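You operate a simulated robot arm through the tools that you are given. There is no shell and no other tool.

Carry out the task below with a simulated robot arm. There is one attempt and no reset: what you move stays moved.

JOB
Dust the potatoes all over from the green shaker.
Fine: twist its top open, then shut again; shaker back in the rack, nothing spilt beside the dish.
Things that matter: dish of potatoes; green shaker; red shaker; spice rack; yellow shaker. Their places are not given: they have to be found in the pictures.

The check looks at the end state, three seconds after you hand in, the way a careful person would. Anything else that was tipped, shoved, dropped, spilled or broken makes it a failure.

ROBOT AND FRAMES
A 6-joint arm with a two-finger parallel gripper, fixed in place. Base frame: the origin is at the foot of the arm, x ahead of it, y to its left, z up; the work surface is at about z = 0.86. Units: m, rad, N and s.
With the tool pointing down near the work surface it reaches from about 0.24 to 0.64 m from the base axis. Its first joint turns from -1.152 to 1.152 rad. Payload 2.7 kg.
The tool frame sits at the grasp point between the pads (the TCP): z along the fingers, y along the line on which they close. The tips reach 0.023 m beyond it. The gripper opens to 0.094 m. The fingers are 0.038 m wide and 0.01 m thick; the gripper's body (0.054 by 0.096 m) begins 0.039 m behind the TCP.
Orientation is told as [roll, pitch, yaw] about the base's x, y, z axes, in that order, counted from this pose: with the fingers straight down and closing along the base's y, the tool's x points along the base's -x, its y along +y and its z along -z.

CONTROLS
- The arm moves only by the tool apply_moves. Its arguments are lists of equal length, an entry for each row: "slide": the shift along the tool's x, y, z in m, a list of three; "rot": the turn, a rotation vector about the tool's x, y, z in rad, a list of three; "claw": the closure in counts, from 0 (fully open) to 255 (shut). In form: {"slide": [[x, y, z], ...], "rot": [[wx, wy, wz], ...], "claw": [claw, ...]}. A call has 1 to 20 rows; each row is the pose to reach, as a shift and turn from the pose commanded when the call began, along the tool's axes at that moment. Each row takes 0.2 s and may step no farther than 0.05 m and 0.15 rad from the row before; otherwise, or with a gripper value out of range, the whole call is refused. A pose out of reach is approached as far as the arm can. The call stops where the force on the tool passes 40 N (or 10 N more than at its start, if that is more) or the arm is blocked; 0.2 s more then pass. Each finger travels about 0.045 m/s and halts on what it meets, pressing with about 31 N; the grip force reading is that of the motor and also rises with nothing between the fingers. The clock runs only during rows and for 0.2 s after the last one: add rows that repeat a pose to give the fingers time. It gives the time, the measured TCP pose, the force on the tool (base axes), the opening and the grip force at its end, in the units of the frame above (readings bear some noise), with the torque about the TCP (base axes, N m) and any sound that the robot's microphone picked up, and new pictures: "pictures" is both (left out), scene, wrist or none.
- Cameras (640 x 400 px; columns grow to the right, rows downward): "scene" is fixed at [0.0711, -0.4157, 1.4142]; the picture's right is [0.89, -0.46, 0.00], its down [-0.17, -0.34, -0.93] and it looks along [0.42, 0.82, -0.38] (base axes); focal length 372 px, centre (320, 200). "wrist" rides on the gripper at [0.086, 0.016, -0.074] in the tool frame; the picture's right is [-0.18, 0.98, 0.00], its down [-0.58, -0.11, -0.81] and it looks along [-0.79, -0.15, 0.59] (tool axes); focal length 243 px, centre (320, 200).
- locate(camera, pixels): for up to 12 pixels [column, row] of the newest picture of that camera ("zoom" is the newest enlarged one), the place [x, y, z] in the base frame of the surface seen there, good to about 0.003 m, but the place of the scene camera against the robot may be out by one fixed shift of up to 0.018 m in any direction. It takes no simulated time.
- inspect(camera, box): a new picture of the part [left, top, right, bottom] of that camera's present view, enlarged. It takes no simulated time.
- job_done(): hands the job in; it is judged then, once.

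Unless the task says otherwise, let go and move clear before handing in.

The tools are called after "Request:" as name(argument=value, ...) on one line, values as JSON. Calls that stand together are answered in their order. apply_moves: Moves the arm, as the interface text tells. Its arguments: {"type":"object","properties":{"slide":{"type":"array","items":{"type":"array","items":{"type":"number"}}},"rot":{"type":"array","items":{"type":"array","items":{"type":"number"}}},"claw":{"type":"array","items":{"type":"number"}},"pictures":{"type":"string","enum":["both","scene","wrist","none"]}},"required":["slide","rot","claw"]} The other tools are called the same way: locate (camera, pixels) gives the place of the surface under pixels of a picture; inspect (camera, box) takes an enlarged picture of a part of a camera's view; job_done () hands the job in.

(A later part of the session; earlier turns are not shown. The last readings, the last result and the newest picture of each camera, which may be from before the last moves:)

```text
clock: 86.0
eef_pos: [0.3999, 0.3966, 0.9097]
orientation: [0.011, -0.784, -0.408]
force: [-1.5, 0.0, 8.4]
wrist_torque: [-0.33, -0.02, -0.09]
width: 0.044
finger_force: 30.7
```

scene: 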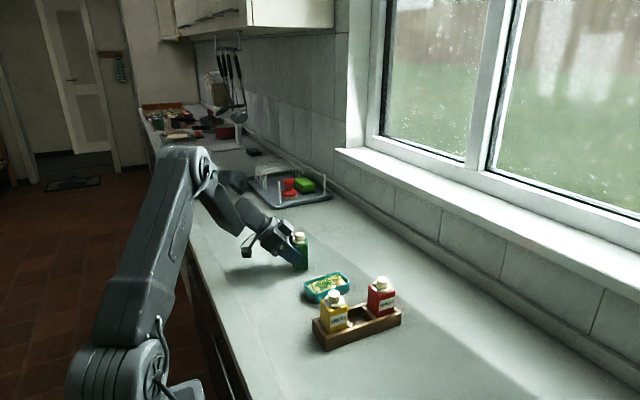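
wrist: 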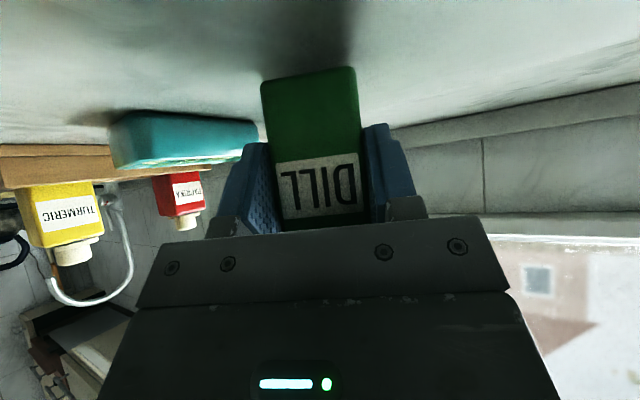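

Firm contact (+8.4 N). I'll ease up half a millimetre, open the fingers, and back straight out along the tool axis.

Request:
apply_moves(slide=[[-0.0004, 0, -0.0004], [-0.0004, 0, -0.0004], [-0.0004, 0, -0.0004], [-0.0004, 0, -0.0004], [-0.0004, 0, -0.0004], [-0.0004, 0, -0.0154], [-0.0004, 0, -0.0404], [-0.0004, 0, -0.0704], [-0.0004, 0, -0.0904], [-0.0004, 0, -0.0904]], rot=[[0, 0, 0], [0, 0, 0], [0, 0, 0], [0, 0, 0], [0, 0, 0], [0, 0, 0], [0, 0, 0], [0, 0, 0], [0, 0, 0], [0, 0, 0]], claw=[170, 110, 50, 0, 0, 0, 0, 0, 0, 0], pictures="both")

Request:
inspect(camera="scene", box=[230, 200, 350, 300])

```text
clock: 88.2
eef_pos: [0.3673, 0.4051, 0.9702]
orientation: [0.009, -0.781, -0.407]
force: [-0.1, 0.2, -1.0]
wrist_torque: [-0.04, -0.03, 0.0]
width: 0.0939
finger_force: 0.0
out of reach, approached as far as the arm can: row 8, 9, 10
```

scene: 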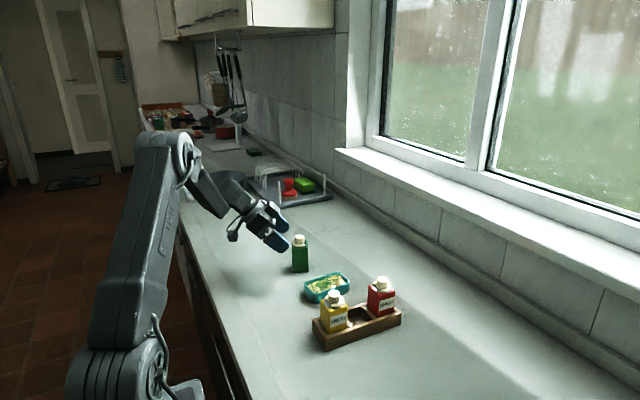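
wrist: 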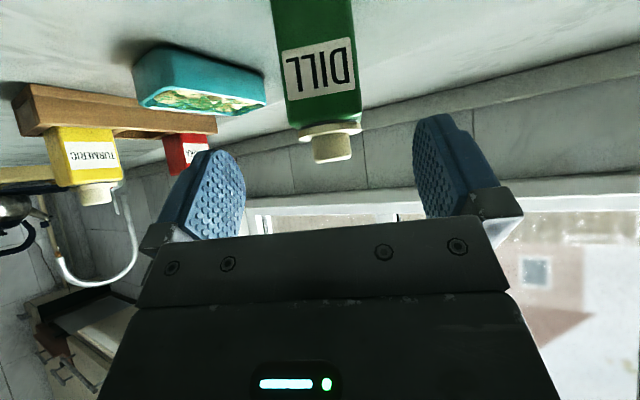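

```text
4.00 times, centred on (290, 250) of scene
```

zoom: 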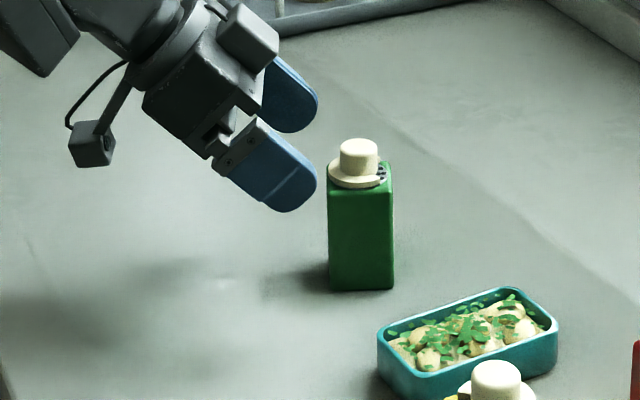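

The shaker stands upright behind the dish with the holes open towards +h, and the gripper is clear. I'll rise and swing the tool back to pointing straight down.

Request:
apply_moves(slide=[[-0.0141, 0, -0.0142], [-0.0282, 0, -0.0284], [-0.0423, 0, -0.0426], [-0.0458, 0, -0.0462], [-0.0494, 0, -0.0497], [-0.0529, 0, -0.0532], [-0.0564, 0, -0.0568], [-0.0599, 0, -0.0603], [-0.0634, 0, -0.0639], [-0.0634, 0, -0.0639]], rot=[[0, 0, 0], [0, 0, 0], [0, 0.1, 0], [0, 0.22, 0], [0, 0.34, 0], [0, 0.46, 0], [0, 0.58, 0], [0, 0.69, 0], [0, 0.783, 0], [0, 0.783, 0]], claw=[0, 0, 0, 0, 0, 0, 0, 0, 0, 0], pictures="both")

```text
clock: 90.4
eef_pos: [0.3669, 0.4049, 1.0588]
orientation: [0.005, 0.002, -0.402]
force: [0.5, 0.0, -0.8]
wrist_torque: [-0.03, 0.0, 0.01]
width: 0.094
finger_force: 0.0
```

scene: 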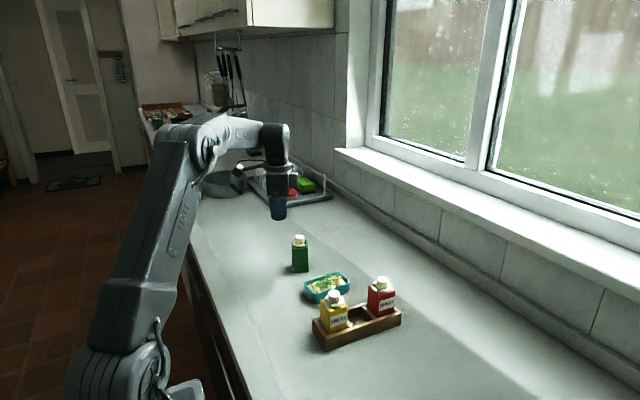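
wrist: 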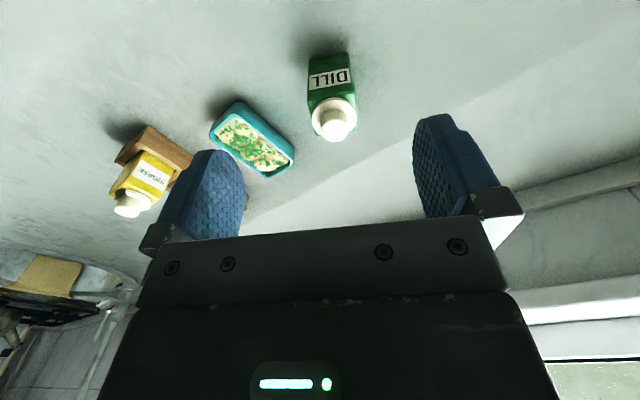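

Tool is straight down again with the shaker visible at wrist pixels (335,100). I'll measure its position and yaw from here.

Request:
inspect(camera="wrist", box=[285, 40, 381, 150])

Request:
locate(camera="wrist", pixels=[[310, 92], [351, 88], [310, 70], [346, 60], [334, 117], [334, 134], [313, 116], [356, 113], [320, 118], [349, 118], [311, 100], [354, 97]])

```text
3.64 times, centred on (333, 95) of wrist
```

zoom: 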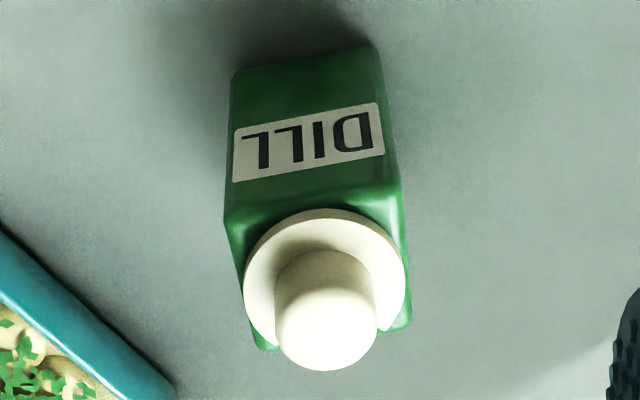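

```text
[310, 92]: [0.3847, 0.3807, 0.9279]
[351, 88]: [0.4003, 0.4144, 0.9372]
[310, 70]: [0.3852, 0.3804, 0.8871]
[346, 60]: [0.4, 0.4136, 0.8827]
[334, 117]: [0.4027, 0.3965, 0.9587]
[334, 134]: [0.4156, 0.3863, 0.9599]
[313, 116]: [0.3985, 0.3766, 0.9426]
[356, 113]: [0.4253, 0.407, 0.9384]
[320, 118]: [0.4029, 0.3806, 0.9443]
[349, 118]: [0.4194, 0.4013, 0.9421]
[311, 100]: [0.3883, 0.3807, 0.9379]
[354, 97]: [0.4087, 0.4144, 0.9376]
```

The shaker centre is about (0.4115, 0.390) with its faces at yaw ≈1.158 for the top grip. I'll move over it and turn the tool to that yaw.

Request:
apply_moves(slide=[[-0.0043, 0.0003, 0.002], [-0.0085, 0.0007, 0.004], [-0.0128, 0.001, 0.006], [-0.0171, 0.0013, 0.007], [-0.0213, 0.0017, 0.009], [-0.0256, 0.002, 0.011], [-0.0298, 0.0024, 0.013], [-0.0341, 0.0027, 0.015], [-0.0384, 0.003, 0.017], [-0.0426, 0.0034, 0.018], [-0.0469, 0.0037, 0.019], [-0.0469, 0.0037, 0.019]], rot=[[0, 0, -0.142], [0, 0, -0.284], [0, 0, -0.426], [0, 0, -0.568], [0, 0, -0.71], [0, 0, -0.852], [0, 0, -0.994], [0, 0, -1.136], [0, 0, -1.278], [0, 0, -1.42], [0, 0, -1.56], [0, 0, -1.56]], claw=[0, 0, 0, 0, 0, 0, 0, 0, 0, 0, 0, 0], pictures="both")

Request:
inspect(camera="wrist", box=[240, 0, 420, 130])

```text
clock: 93.0
eef_pos: [0.4126, 0.3905, 1.0409]
orientation: [0.002, -0.006, 1.161]
force: [-0.3, 0.6, 0.0]
wrist_torque: [-0.02, -0.02, 0.01]
width: 0.094
finger_force: 0.0
```

scene: 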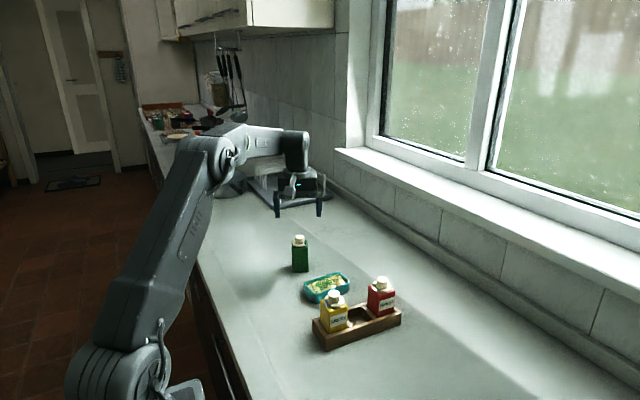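
wrist: 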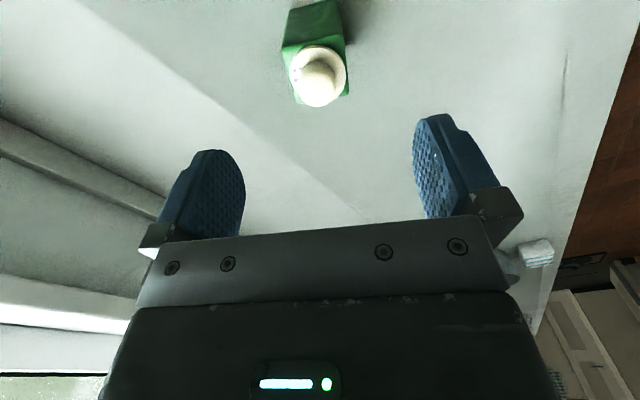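

```text
3.08 times, centred on (330, 65) of wrist
```

zoom: 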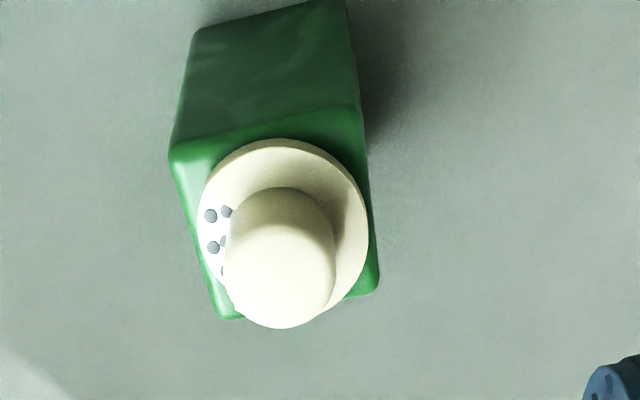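

The top view matches expectation, holes on the left of the cap (towards +h). I'll verify the centring with a few points before descending.

Request:
locate(camera="zoom", pixels=[[200, 240], [366, 240], [226, 265], [334, 265], [278, 324], [280, 270], [172, 158], [360, 112], [376, 285], [222, 314], [270, 142]])

```text
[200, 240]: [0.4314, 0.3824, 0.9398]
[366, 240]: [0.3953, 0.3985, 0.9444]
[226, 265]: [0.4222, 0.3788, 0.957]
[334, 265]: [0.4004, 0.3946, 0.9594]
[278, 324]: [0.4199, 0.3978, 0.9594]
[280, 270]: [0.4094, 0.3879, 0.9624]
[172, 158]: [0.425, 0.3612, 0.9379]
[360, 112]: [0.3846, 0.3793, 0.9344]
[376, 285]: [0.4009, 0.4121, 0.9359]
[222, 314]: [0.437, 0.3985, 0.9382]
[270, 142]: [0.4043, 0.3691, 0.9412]
```

The shaker is centred along the closing axis and about 2 mm towards tool +x, so I'll correct by 2 mm, descend to TCP z≈0.930 and close on the label faces.

Request:
apply_moves(slide=[[0.001, 0, 0.03], [0.002, 0, 0.06], [0.002, 0, 0.085], [0.002, 0, 0.1], [0.002, 0, 0.1105], [0.002, 0, 0.1105], [0.002, 0, 0.1105], [0.002, 0, 0.1105], [0.002, 0, 0.1105], [0.002, 0, 0.1105], [0.002, 0, 0.1105], [0.002, 0, 0.1105]], rot=[[0, 0, 0], [0, 0, 0], [0, 0, 0], [0, 0, 0], [0, 0, 0], [0, 0, 0], [0, 0, 0], [0, 0, 0], [0, 0, 0], [0, 0, 0], [0, 0, 0], [0, 0, 0]], claw=[0, 0, 0, 0, 0, 40, 80, 110, 125, 140, 170, 170], pictures="both")

Request:
inspect(camera="scene", box=[240, 180, 360, 300])

```text
clock: 95.6
eef_pos: [0.4106, 0.3896, 0.9304]
orientation: [0.003, -0.004, 1.159]
force: [-0.1, -0.5, 0.3]
wrist_torque: [-0.04, -0.03, 0.01]
width: 0.0437
finger_force: 30.9
```

scene: 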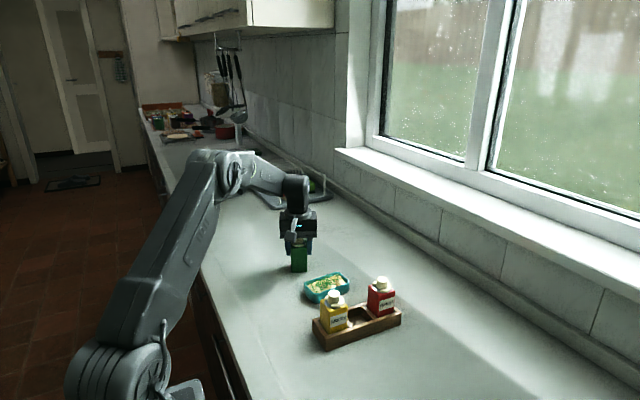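
wrist: 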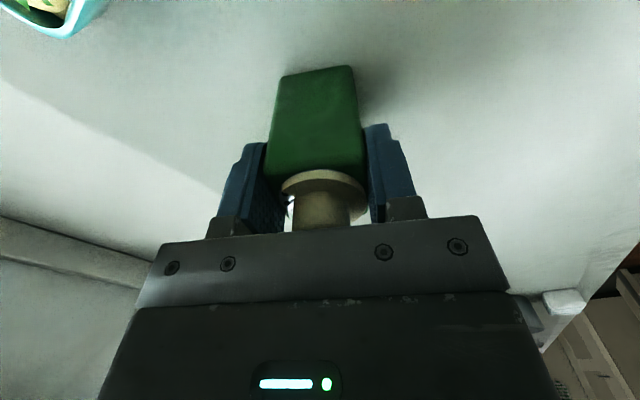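

```text
3.33 times, centred on (300, 240) of scene
```

zoom: 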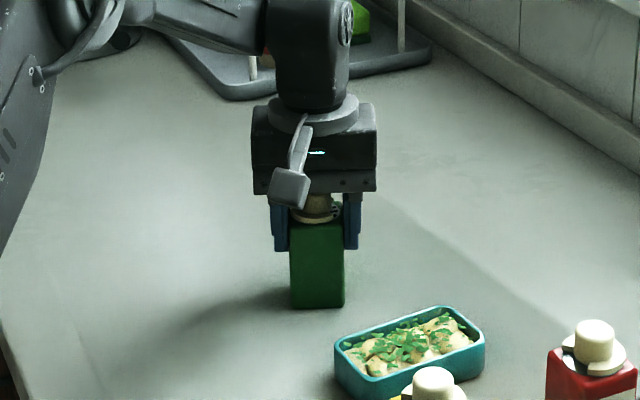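

Gripped again from the top (width 0.0437, 31 N). I'll lift straight up 13 cm, then check.

Request:
apply_moves(slide=[[0, 0, -0.005], [0, 0, -0.02], [0, 0, -0.045], [0, 0, -0.075], [0, 0, -0.105], [0, 0, -0.13], [0, 0, -0.13]], rot=[[0, 0, 0], [0, 0, 0], [0, 0, 0], [0, 0, 0], [0, 0, 0], [0, 0, 0], [0, 0, 0]], claw=[170, 170, 170, 170, 170, 170, 170], pictures="none")

Request:
apply_moves(slide=[[0, 0, 0], [0, 0, 0], [0, 0, 0], [0, 0, 0], [0, 0, 0], [0, 0, 0], [0, 0, 0], [0, 0, 0], [0, 0, 0], [0, 0, 0]], rot=[[0, 0, 0.13], [0, 0, 0.26], [0, 0, 0.39], [0, 0, 0.52], [0, 0, 0.65], [0, 0, 0.78], [0, 0, 0.91], [0, 0, 1.04], [0, 0, 1.194], [0, 0, 1.194]], claw=[170, 170, 170, 170, 170, 170, 170, 170, 170, 170], pictures="both")

```text
clock: 97.2
eef_pos: [0.411, 0.3883, 1.0607]
orientation: [0.003, -0.004, 1.158]
force: [-0.2, 0.4, -1.2]
wrist_torque: [0.04, -0.01, -0.02]
width: 0.0437
finger_force: 31.1
```

```text
refused: row 9 steps farther than a row can; nothing moved
```

The lift is fine; the turn was refused only because its last step (0.154 rad) was too large. I'll repeat it with even steps.

Request:
apply_moves(slide=[[0, 0, 0], [0, 0, 0], [0, 0, 0], [0, 0, 0], [0, 0, 0], [0, 0, 0], [0, 0, 0], [0, 0, 0], [0, 0, 0], [0, 0, 0], [0, 0, 0]], rot=[[0, 0, 0.12], [0, 0, 0.24], [0, 0, 0.36], [0, 0, 0.48], [0, 0, 0.6], [0, 0, 0.72], [0, 0, 0.84], [0, 0, 0.96], [0, 0, 1.08], [0, 0, 1.194], [0, 0, 1.194]], claw=[170, 170, 170, 170, 170, 170, 170, 170, 170, 170, 170], pictures="both")

```text
clock: 99.6
eef_pos: [0.411, 0.3882, 1.0608]
orientation: [0.005, -0.002, -0.038]
force: [-0.7, 0.5, -1.6]
wrist_torque: [-0.02, -0.01, -0.01]
width: 0.0439
finger_force: 31.0
```

scene: 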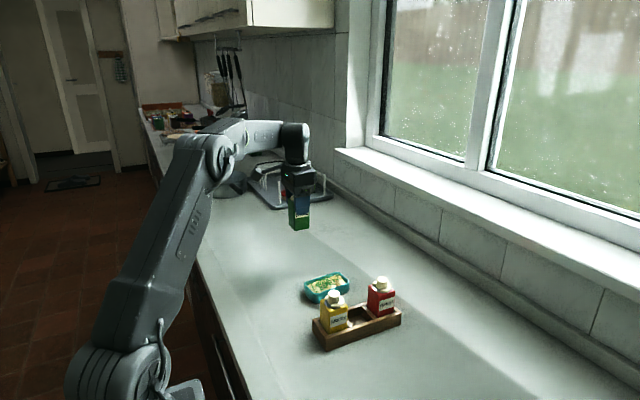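
wrist: 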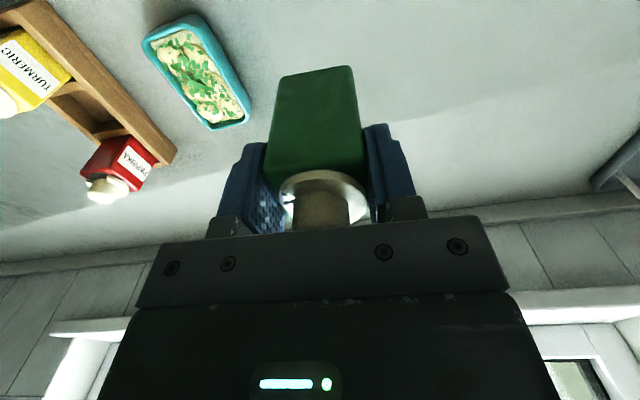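

Yaw is now -0.038, matching the rack. I'll carry the shaker across, well above the dish, to directly over its slot.

Request:
apply_moves(slide=[[-0.0012, -0.015, 0], [-0.0042, -0.05, 0], [-0.0075, -0.09, 0], [-0.0108, -0.13, 0], [-0.0141, -0.17, 0], [-0.0175, -0.21, 0], [-0.0204, -0.245, 0], [-0.0224, -0.2695, 0], [-0.0224, -0.2695, 0], [-0.0224, -0.2695, 0]], rot=[[0, 0, 0], [0, 0, 0], [0, 0, 0], [0, 0, 0], [0, 0, 0], [0, 0, 0], [0, 0, 0], [0, 0, 0], [0, 0, 0], [0, 0, 0]], claw=[170, 170, 170, 170, 170, 170, 170, 170, 170, 170], pictures="both")

Request:
inspect(camera="scene", box=[300, 210, 424, 355])

Request:
inspect(camera="wrist", box=[220, 0, 420, 200])

```text
clock: 101.8
eef_pos: [0.4234, 0.1177, 1.0591]
orientation: [0.006, -0.001, -0.036]
force: [-0.1, -1.4, -1.3]
wrist_torque: [-0.03, -0.02, -0.02]
width: 0.0437
finger_force: 31.0
```

scene: 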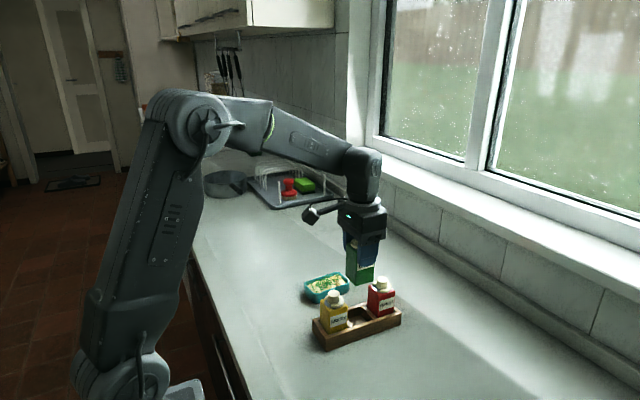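
wrist: 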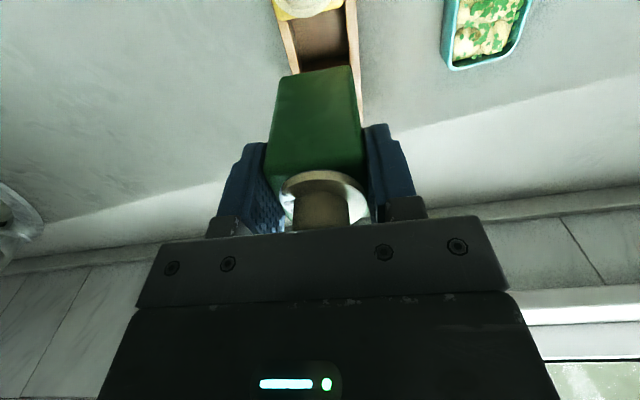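

```text
2.76 times, centred on (362, 282) of scene
```

zoom: 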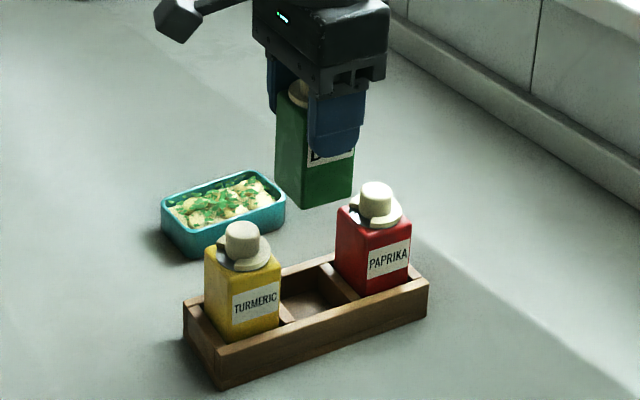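

```text
2.00 times, centred on (320, 100) of wrist
```

zoom: 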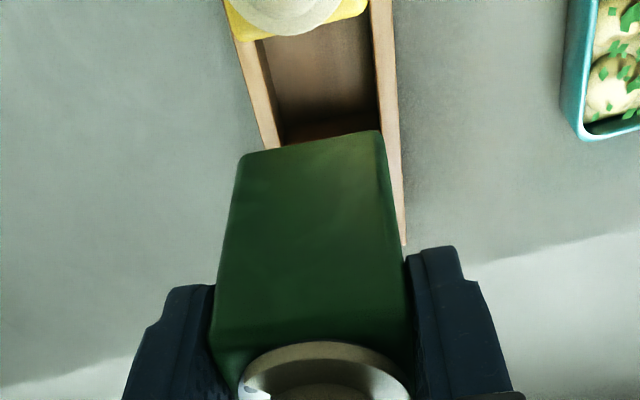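

Directly above the slot now. I'll measure the shaker's bottom edge and the slot's inner edges from the wrist camera to check alignment.

Request:
locate(camera="zoom", pixels=[[248, 160], [374, 140], [232, 230], [388, 210], [310, 150], [272, 105], [256, 105], [376, 100], [388, 100], [258, 45], [365, 25], [320, 110]])

Request:
inspect(camera="scene", box=[320, 250, 404, 340])

```text
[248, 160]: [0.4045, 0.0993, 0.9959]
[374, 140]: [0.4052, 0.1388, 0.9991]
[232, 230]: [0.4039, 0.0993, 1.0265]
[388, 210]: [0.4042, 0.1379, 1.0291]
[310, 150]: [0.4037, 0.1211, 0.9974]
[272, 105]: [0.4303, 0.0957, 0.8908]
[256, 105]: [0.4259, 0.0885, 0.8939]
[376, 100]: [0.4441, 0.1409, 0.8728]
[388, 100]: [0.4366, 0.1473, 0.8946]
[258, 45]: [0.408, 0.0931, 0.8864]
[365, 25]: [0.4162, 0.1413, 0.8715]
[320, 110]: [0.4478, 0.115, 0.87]
```

```text
4.44 times, centred on (362, 295) of scene
```

zoom: 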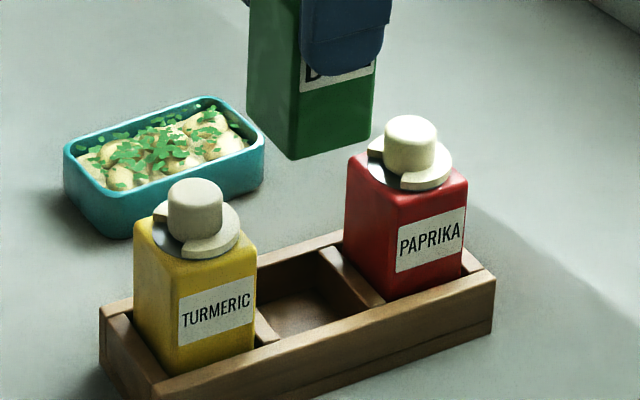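

I'll also measure the empty slot's dividers and the held shaker in the same scene view, so that the camera shift cancels out.

Request:
locate(camera="zoom", pixels=[[262, 112], [282, 135], [255, 60], [298, 150], [368, 124], [368, 80], [322, 266], [346, 284], [368, 302], [258, 316], [268, 330], [278, 342]])

Request:
locate(camera="zoom", pixels=[[340, 262], [360, 280], [378, 296], [290, 256], [270, 264], [310, 247], [300, 332], [340, 318], [320, 300], [290, 320], [350, 300], [300, 275]])

```text
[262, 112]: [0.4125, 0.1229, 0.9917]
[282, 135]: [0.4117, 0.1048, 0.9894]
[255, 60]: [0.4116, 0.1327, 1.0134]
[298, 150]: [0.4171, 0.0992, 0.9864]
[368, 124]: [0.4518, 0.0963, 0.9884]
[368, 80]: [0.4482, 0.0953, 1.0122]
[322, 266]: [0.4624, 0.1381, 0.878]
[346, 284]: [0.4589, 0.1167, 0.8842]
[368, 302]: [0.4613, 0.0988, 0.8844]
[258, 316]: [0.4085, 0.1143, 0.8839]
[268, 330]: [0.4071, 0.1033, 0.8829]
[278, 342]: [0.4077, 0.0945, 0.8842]
```

```text
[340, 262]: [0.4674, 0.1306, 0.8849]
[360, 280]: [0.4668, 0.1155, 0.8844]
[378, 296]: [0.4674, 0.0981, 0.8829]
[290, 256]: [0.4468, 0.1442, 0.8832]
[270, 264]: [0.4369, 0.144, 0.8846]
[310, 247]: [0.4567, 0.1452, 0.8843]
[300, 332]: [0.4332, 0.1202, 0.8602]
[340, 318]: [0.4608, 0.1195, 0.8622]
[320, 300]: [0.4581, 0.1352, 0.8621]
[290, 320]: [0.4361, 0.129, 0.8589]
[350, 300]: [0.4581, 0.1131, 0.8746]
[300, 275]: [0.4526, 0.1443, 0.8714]
```

Along x the shaker (scene centre ≈0.4334) matches the slot (≈0.434). I'll check the fore-aft clearance more finely.

Request:
inspect(camera="scene", box=[336, 296, 384, 330])

```text
11.76 times, centred on (360, 313) of scene
```

zoom: 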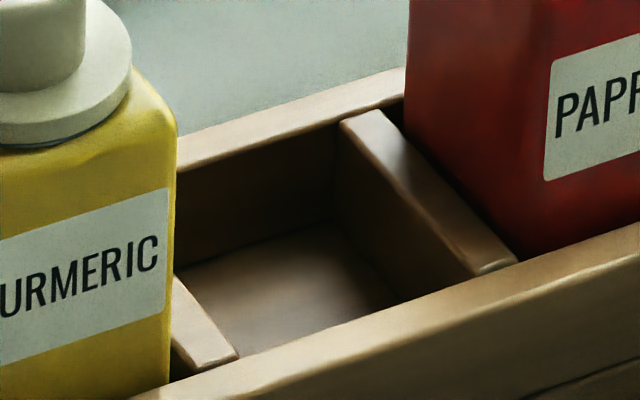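

Request:
locate(camera="zoom", pixels=[[342, 126], [400, 200], [468, 268], [232, 354], [205, 318], [182, 288], [250, 356], [350, 318], [450, 282], [200, 160], [260, 142], [330, 120]])

Request:
locate(camera="zoom", pixels=[[260, 365], [360, 325], [455, 288], [190, 168], [320, 130], [380, 115], [505, 262], [440, 185], [225, 362], [180, 335], [300, 300], [330, 260]])

```text
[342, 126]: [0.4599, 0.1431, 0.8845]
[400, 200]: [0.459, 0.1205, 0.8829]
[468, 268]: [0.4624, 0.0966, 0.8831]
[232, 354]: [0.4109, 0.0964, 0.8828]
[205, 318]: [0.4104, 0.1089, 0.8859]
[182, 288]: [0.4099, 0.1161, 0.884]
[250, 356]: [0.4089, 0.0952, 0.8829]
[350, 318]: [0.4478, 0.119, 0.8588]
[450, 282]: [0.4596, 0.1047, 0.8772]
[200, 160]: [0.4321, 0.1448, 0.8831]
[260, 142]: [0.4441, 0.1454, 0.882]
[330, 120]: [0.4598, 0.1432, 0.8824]
```

```text
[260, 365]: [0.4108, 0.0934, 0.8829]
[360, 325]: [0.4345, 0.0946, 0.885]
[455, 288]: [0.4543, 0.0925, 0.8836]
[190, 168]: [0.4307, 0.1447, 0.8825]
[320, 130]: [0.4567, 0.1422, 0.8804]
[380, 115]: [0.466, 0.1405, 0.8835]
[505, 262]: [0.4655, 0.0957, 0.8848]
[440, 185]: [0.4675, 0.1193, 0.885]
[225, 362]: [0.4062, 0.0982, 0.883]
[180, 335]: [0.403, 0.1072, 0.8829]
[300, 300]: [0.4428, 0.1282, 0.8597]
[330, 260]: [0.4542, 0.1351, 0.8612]
```

The slot is about 49 mm wide each way and the shaker 43–44 mm, so it should drop in; a 1 mm shift in +x and 0.7 mm in +y centres it better. I'll lower until the bottom is just above the rim and recheck.

Request:
apply_moves(slide=[[-0.001, 0.0007, 0.01], [-0.001, 0.0007, 0.03], [-0.001, 0.0007, 0.055], [-0.001, 0.0007, 0.075], [-0.001, 0.0007, 0.083], [-0.001, 0.0007, 0.083]], rot=[[0, 0, 0], [0, 0, 0], [0, 0, 0], [0, 0, 0], [0, 0, 0], [0, 0, 0]], claw=[170, 170, 170, 170, 170, 170], pictures="both")

Request:
inspect(camera="scene", box=[320, 270, 404, 340])

Request:
inspect(camera="wrist", box=[220, 0, 420, 200])

```text
clock: 103.2
eef_pos: [0.4244, 0.1202, 0.977]
orientation: [0.004, -0.001, -0.035]
force: [0.7, -0.1, -1.2]
wrist_torque: [0.02, 0.0, 0.03]
width: 0.0438
finger_force: 31.6
```

scene: 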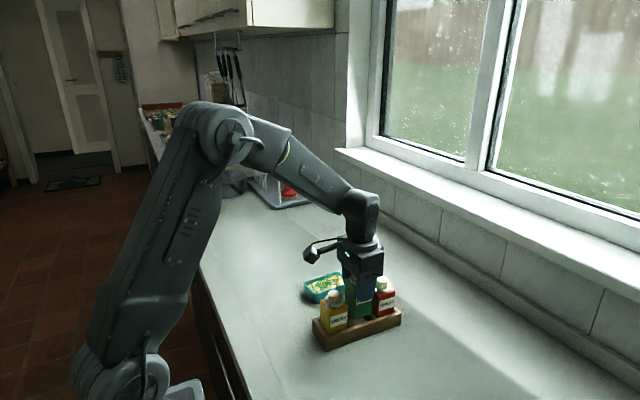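
wrist: 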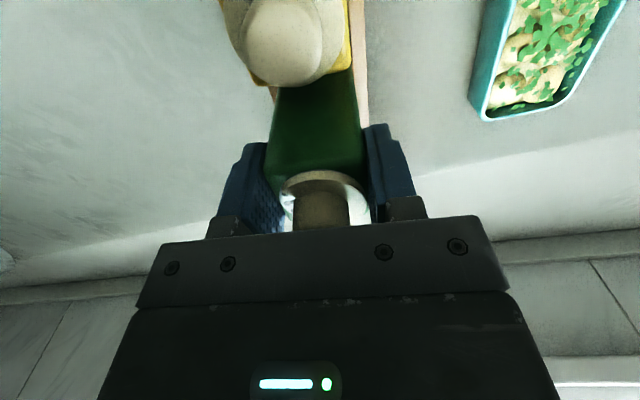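

```text
5.71 times, centred on (362, 305) of scene
```

zoom: 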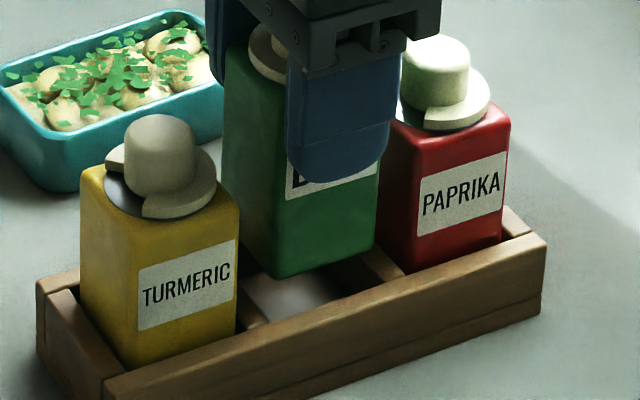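

```text
2.00 times, centred on (320, 100) of wrist
```

zoom: 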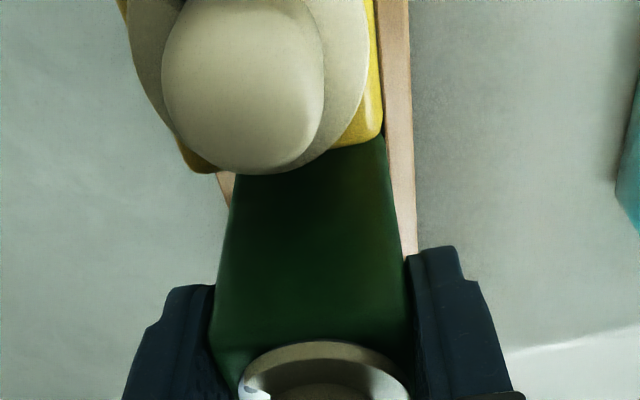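

The bottom is about 1 cm above the rim and looks centred over the slot. I'll lower another 14 mm slowly to just enter the slot and check the force.

Request:
apply_moves(slide=[[0, 0, 0.004], [0, 0, 0.008], [0, 0, 0.012], [0, 0, 0.015], [0, 0, 0.015]], rot=[[0, 0, 0], [0, 0, 0], [0, 0, 0], [0, 0, 0], [0, 0, 0]], claw=[170, 170, 170, 170, 170], pictures="scene")

Request:
inspect(camera="scene", box=[320, 270, 404, 340])

```text
clock: 104.4
eef_pos: [0.4248, 0.1201, 0.9607]
orientation: [0.005, 0.0, -0.036]
force: [1.0, 0.8, -1.6]
wrist_torque: [-0.02, 0.01, 0.03]
width: 0.0436
finger_force: 31.2
```

scene: 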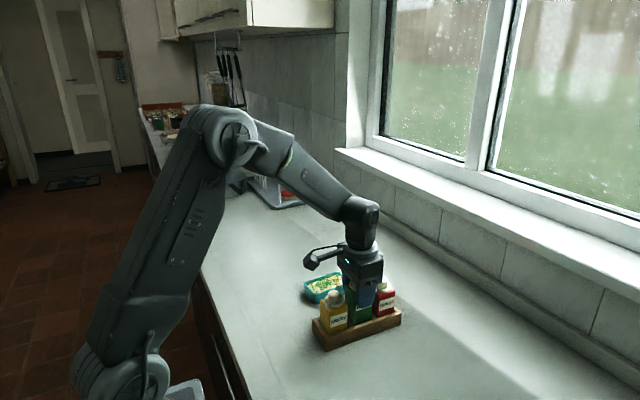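

```text
5.71 times, centred on (362, 305) of scene
```

zoom: 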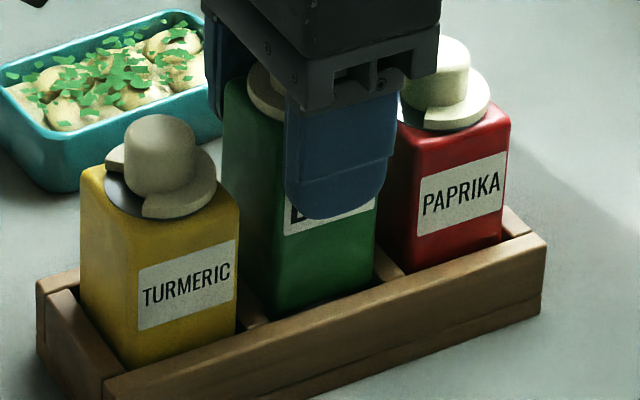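

It has entered the slot without touching (force still -1.6 N). I'll continue down 15 mm.

Request:
apply_moves(slide=[[0, 0, 0.004], [0, 0, 0.008], [0, 0, 0.012], [0, 0, 0.016], [0, 0, 0.016]], rot=[[0, 0, 0], [0, 0, 0], [0, 0, 0], [0, 0, 0], [0, 0, 0]], claw=[170, 170, 170, 170, 170], pictures="none")

Request:
apply_moves(slide=[[0, 0, 0.001], [0, 0, 0.002], [0, 0, 0.002]], rot=[[0, 0, 0], [0, 0, 0], [0, 0, 0]], claw=[170, 170, 170], pictures="none")

```text
clock: 105.6
eef_pos: [0.4242, 0.1187, 0.9442]
orientation: [0.004, -0.002, -0.035]
force: [-0.2, -0.5, -2.1]
wrist_torque: [0.01, -0.02, -0.01]
width: 0.0435
finger_force: 30.8
```

```text
clock: 106.4
eef_pos: [0.4247, 0.1194, 0.9423]
orientation: [0.005, -0.002, -0.036]
force: [0.2, -0.2, -2.0]
wrist_torque: [0.0, 0.01, 0.03]
width: 0.0439
finger_force: 30.9
```

Still free at z≈0.942. I'll step down in 1 mm moves to find the slot floor.

Request:
apply_moves(slide=[[0, 0, 0.001], [0, 0, 0.0015], [0, 0, 0.0015]], rot=[[0, 0, 0], [0, 0, 0], [0, 0, 0]], claw=[170, 170, 170], pictures="none")

Request:
apply_moves(slide=[[0, 0, 0.0005], [0, 0, 0.001], [0, 0, 0.001]], rot=[[0, 0, 0], [0, 0, 0], [0, 0, 0]], claw=[170, 170, 170], pictures="none")

```text
clock: 107.2
eef_pos: [0.4257, 0.1192, 0.9418]
orientation: [0.005, -0.002, -0.034]
force: [-0.7, -0.5, -0.8]
wrist_torque: [-0.05, 0.01, -0.02]
width: 0.0437
finger_force: 30.8
```

```text
clock: 108.0
eef_pos: [0.426, 0.1194, 0.9409]
orientation: [0.007, -0.004, -0.035]
force: [-3.7, -1.1, 12.6]
wrist_torque: [-0.39, -0.01, -0.1]
width: 0.0437
finger_force: 31.1
```

The floor is reached (+12.6 N at z≈0.940). I'll ease up slightly, open the fingers, and rise clear.

Request:
apply_moves(slide=[[0, 0, -0.0008], [0, 0, -0.0008], [0, 0, -0.0008], [0, 0, -0.0008], [0, 0, -0.0008], [0, 0, -0.0008], [0, 0, -0.015], [0, 0, -0.04], [0, 0, -0.07], [0, 0, -0.097], [0, 0, -0.097]], rot=[[0, 0, 0], [0, 0, 0], [0, 0, 0], [0, 0, 0], [0, 0, 0], [0, 0, 0], [0, 0, 0], [0, 0, 0], [0, 0, 0], [0, 0, 0], [0, 0, 0]], claw=[170, 170, 120, 60, 0, 0, 0, 0, 0, 0, 0], pictures="both")

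Request:
inspect(camera="scene", box=[310, 268, 410, 355])

Request:
inspect(camera="wrist", box=[270, 40, 400, 150])

```text
clock: 110.4
eef_pos: [0.4255, 0.1181, 1.038]
orientation: [0.005, 0.0, -0.034]
force: [-0.7, 0.3, 0.3]
wrist_torque: [-0.06, 0.0, -0.03]
width: 0.094
finger_force: 0.0
```

scene: 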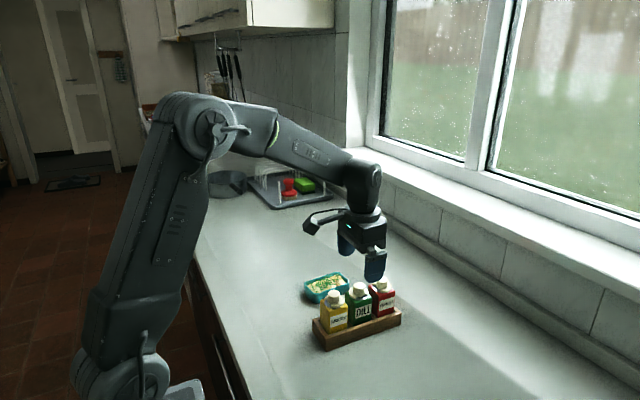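
wrist: 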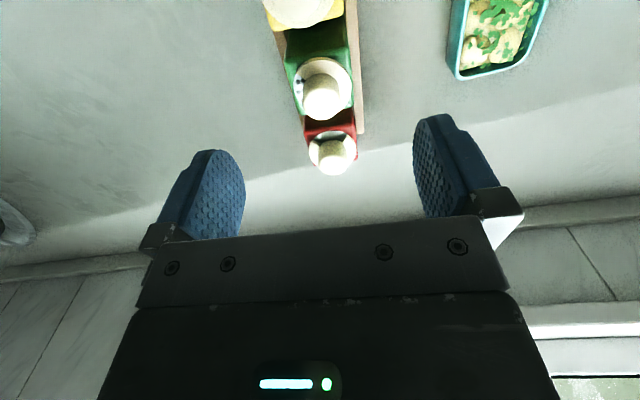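

```text
4.60 times, centred on (360, 312) of scene
```

zoom: 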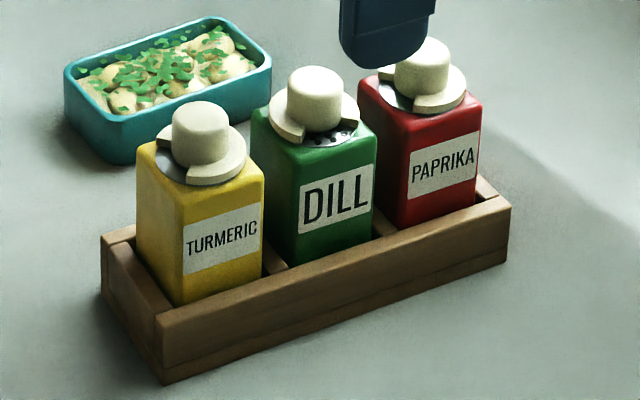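

```text
3.64 times, centred on (335, 95) of wrist
```

zoom: 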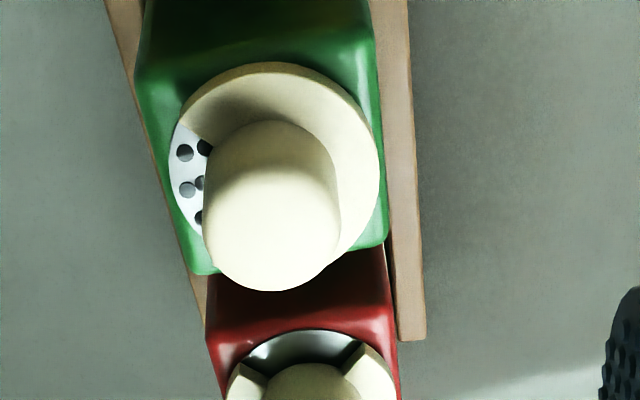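

The shaker is seated in its slot with the same orientation as before, holes towards -y; neighbours are undisturbed. I'll measure the knob centre for the closing twist.

Request:
locate(camera="zoom", pixels=[[174, 178], [376, 172], [210, 230], [336, 225], [272, 286], [273, 235], [270, 130], [150, 85], [372, 75], [384, 235], [205, 268], [268, 70]])

```text
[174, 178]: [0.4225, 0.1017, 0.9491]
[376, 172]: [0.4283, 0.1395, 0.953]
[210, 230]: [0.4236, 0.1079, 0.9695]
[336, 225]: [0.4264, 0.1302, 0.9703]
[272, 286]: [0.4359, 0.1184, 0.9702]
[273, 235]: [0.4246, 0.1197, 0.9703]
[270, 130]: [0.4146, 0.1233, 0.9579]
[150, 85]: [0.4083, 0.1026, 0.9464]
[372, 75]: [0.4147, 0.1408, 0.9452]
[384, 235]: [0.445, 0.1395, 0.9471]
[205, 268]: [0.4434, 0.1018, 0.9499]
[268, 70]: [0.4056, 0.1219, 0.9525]
```

The knob centre is (0.425, 0.119), right under the TCP. I'll narrow the fingers to 39 mm and turn the tool to yaw 1.56, ready to grip the knob.

Request:
apply_moves(slide=[[0, 0, 0], [0, 0, 0], [0, 0, 0], [0, 0, 0], [0, 0, 0], [0, 0, 0], [0, 0, 0], [0, 0, 0], [0, 0, 0], [0, 0, 0], [0, 0, 0], [0, 0, 0]], rot=[[0, 0, -0.145], [0, 0, -0.29], [0, 0, -0.435], [0, 0, -0.58], [0, 0, -0.725], [0, 0, -0.87], [0, 0, -1.015], [0, 0, -1.16], [0, 0, -1.305], [0, 0, -1.45], [0, 0, -1.598], [0, 0, -1.598]], claw=[30, 60, 90, 120, 150, 150, 150, 150, 150, 150, 150, 150], pictures="both")

Request:
inspect(camera="wrist", box=[200, 0, 440, 150])

```text
clock: 113.0
eef_pos: [0.4249, 0.119, 1.0365]
orientation: [-0.002, -0.006, 1.565]
force: [1.0, -0.7, -0.5]
wrist_torque: [0.0, -0.05, -0.02]
width: 0.0389
finger_force: 0.1
```

scene: 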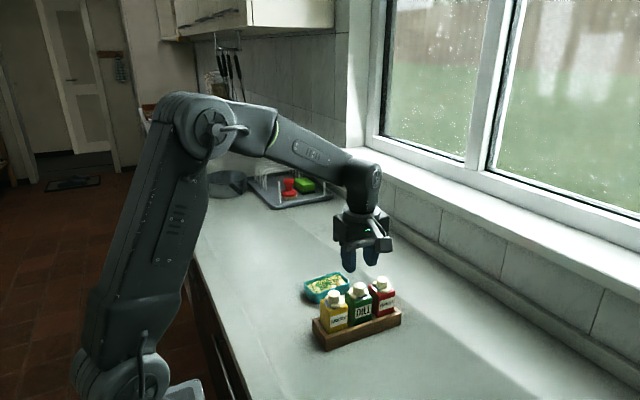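
wrist: 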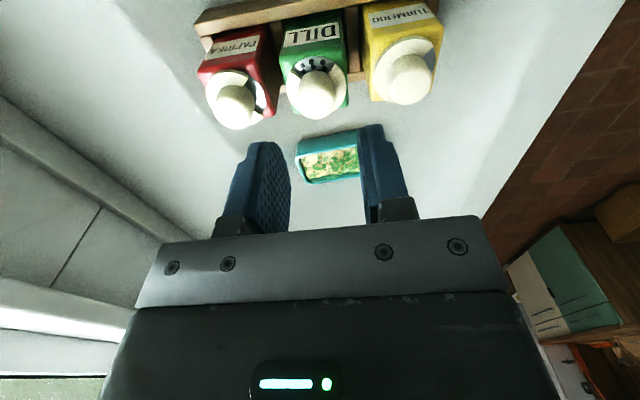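

```text
2.67 times, centred on (320, 75) of wrist
```

zoom: 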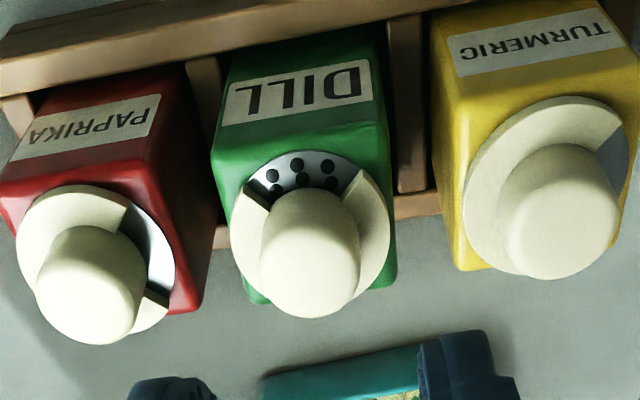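

The view matches the one right after opening. I'll descend over the knob, shift 1 mm towards +x to centre, and close gently.

Request:
apply_moves(slide=[[0, -0.001, 0.015], [0, -0.001, 0.03], [0, -0.001, 0.045], [0, -0.001, 0.053], [0, -0.001, 0.0585], [0, -0.001, 0.0585], [0, -0.001, 0.0585], [0, -0.001, 0.0585], [0, -0.001, 0.0585]], rot=[[0, 0, 0], [0, 0, 0], [0, 0, 0], [0, 0, 0], [0, 0, 0], [0, 0, 0], [0, 0, 0], [0, 0, 0], [0, 0, 0]], claw=[150, 150, 150, 150, 150, 170, 190, 230, 230], pictures="both")

Request:
inspect(camera="scene", box=[330, 268, 400, 330])

Request:
inspect(camera="wrist", box=[260, 80, 380, 170])

```text
clock: 115.0
eef_pos: [0.4256, 0.1193, 0.9791]
orientation: [0.001, -0.006, 1.561]
force: [-1.1, 0.0, 0.3]
wrist_torque: [0.01, 0.02, 0.03]
width: 0.0235
finger_force: 31.3
```

scene: 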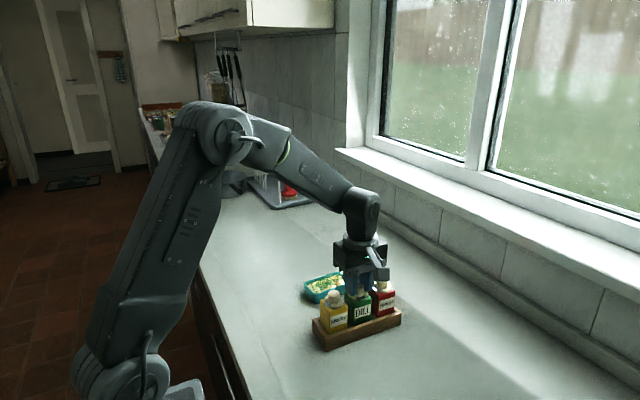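
wrist: 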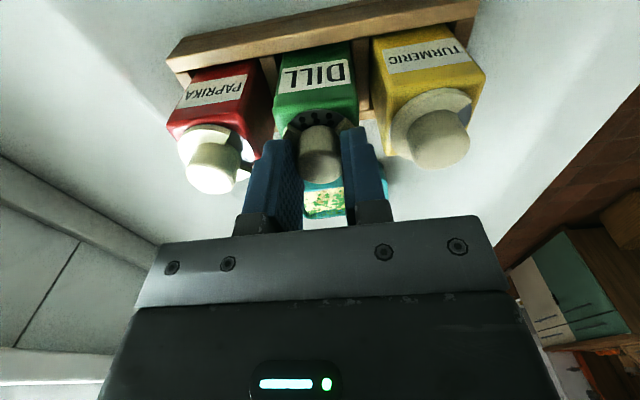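

```text
6.45 times, centred on (365, 299) of scene
```

zoom: 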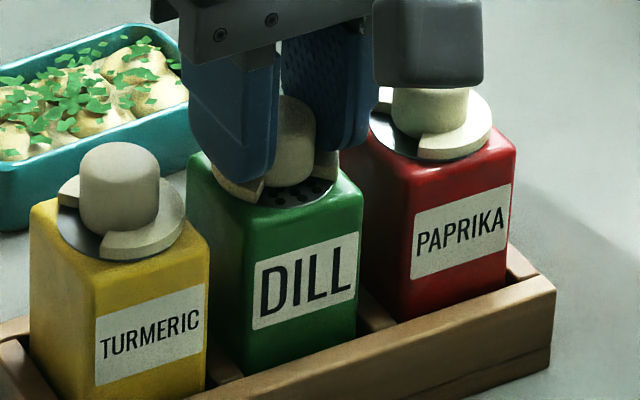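

```text
4.44 times, centred on (320, 125) of wrist
```

zoom: 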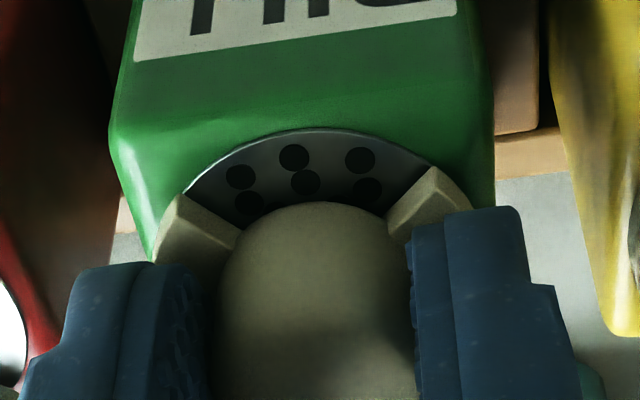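

The knob is gripped with negligible side load. I'll turn it back clockwise (positive about tool z) by 0.5 rad and check the load.

Request:
apply_moves(slide=[[0, 0, 0], [0, 0, 0], [0, 0, 0], [0, 0, 0], [0, 0, 0], [0, 0, 0]], rot=[[0, 0, 0.1], [0, 0, 0.2], [0, 0, 0.3], [0, 0, 0.4], [0, 0, 0.5], [0, 0, 0.5]], claw=[230, 230, 230, 230, 230, 230], pictures="none")

```text
clock: 116.4
eef_pos: [0.4258, 0.1189, 0.9789]
orientation: [0.002, -0.005, 1.06]
force: [-0.5, -1.2, -0.3]
wrist_torque: [-0.05, -0.03, -0.01]
width: 0.0234
finger_force: 31.1
```

Load stays near zero. I'll continue another 0.55 rad clockwise.

Request:
apply_moves(slide=[[0, 0, 0], [0, 0, 0], [0, 0, 0], [0, 0, 0], [0, 0, 0], [0, 0, 0], [0, 0, 0]], rot=[[0, 0, 0.1], [0, 0, 0.2], [0, 0, 0.3], [0, 0, 0.4], [0, 0, 0.5], [0, 0, 0.55], [0, 0, 0.55]], claw=[230, 230, 230, 230, 230, 230, 230], pictures="both")

Request:
inspect(camera="scene", box=[330, 268, 400, 330])

```text
clock: 118.0
eef_pos: [0.4274, 0.1187, 0.9797]
orientation: [0.003, -0.006, 0.511]
force: [-1.5, -1.7, 3.4]
wrist_torque: [-0.28, -0.03, 0.04]
width: 0.0232
finger_force: 31.4
```

scene: 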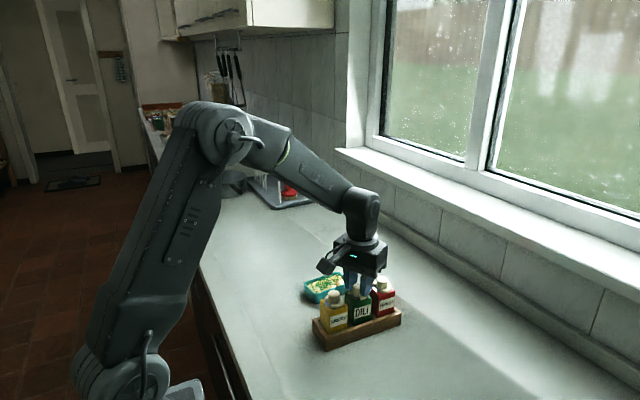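
wrist: 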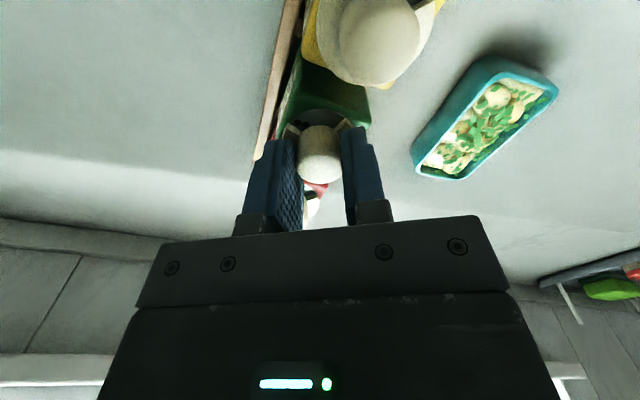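

```text
6.45 times, centred on (365, 299) of scene
```

zoom: 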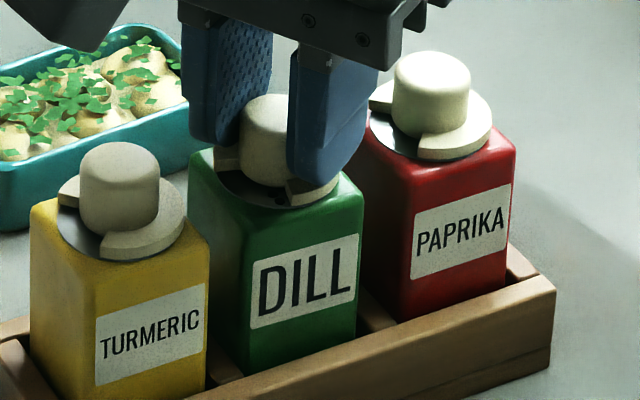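

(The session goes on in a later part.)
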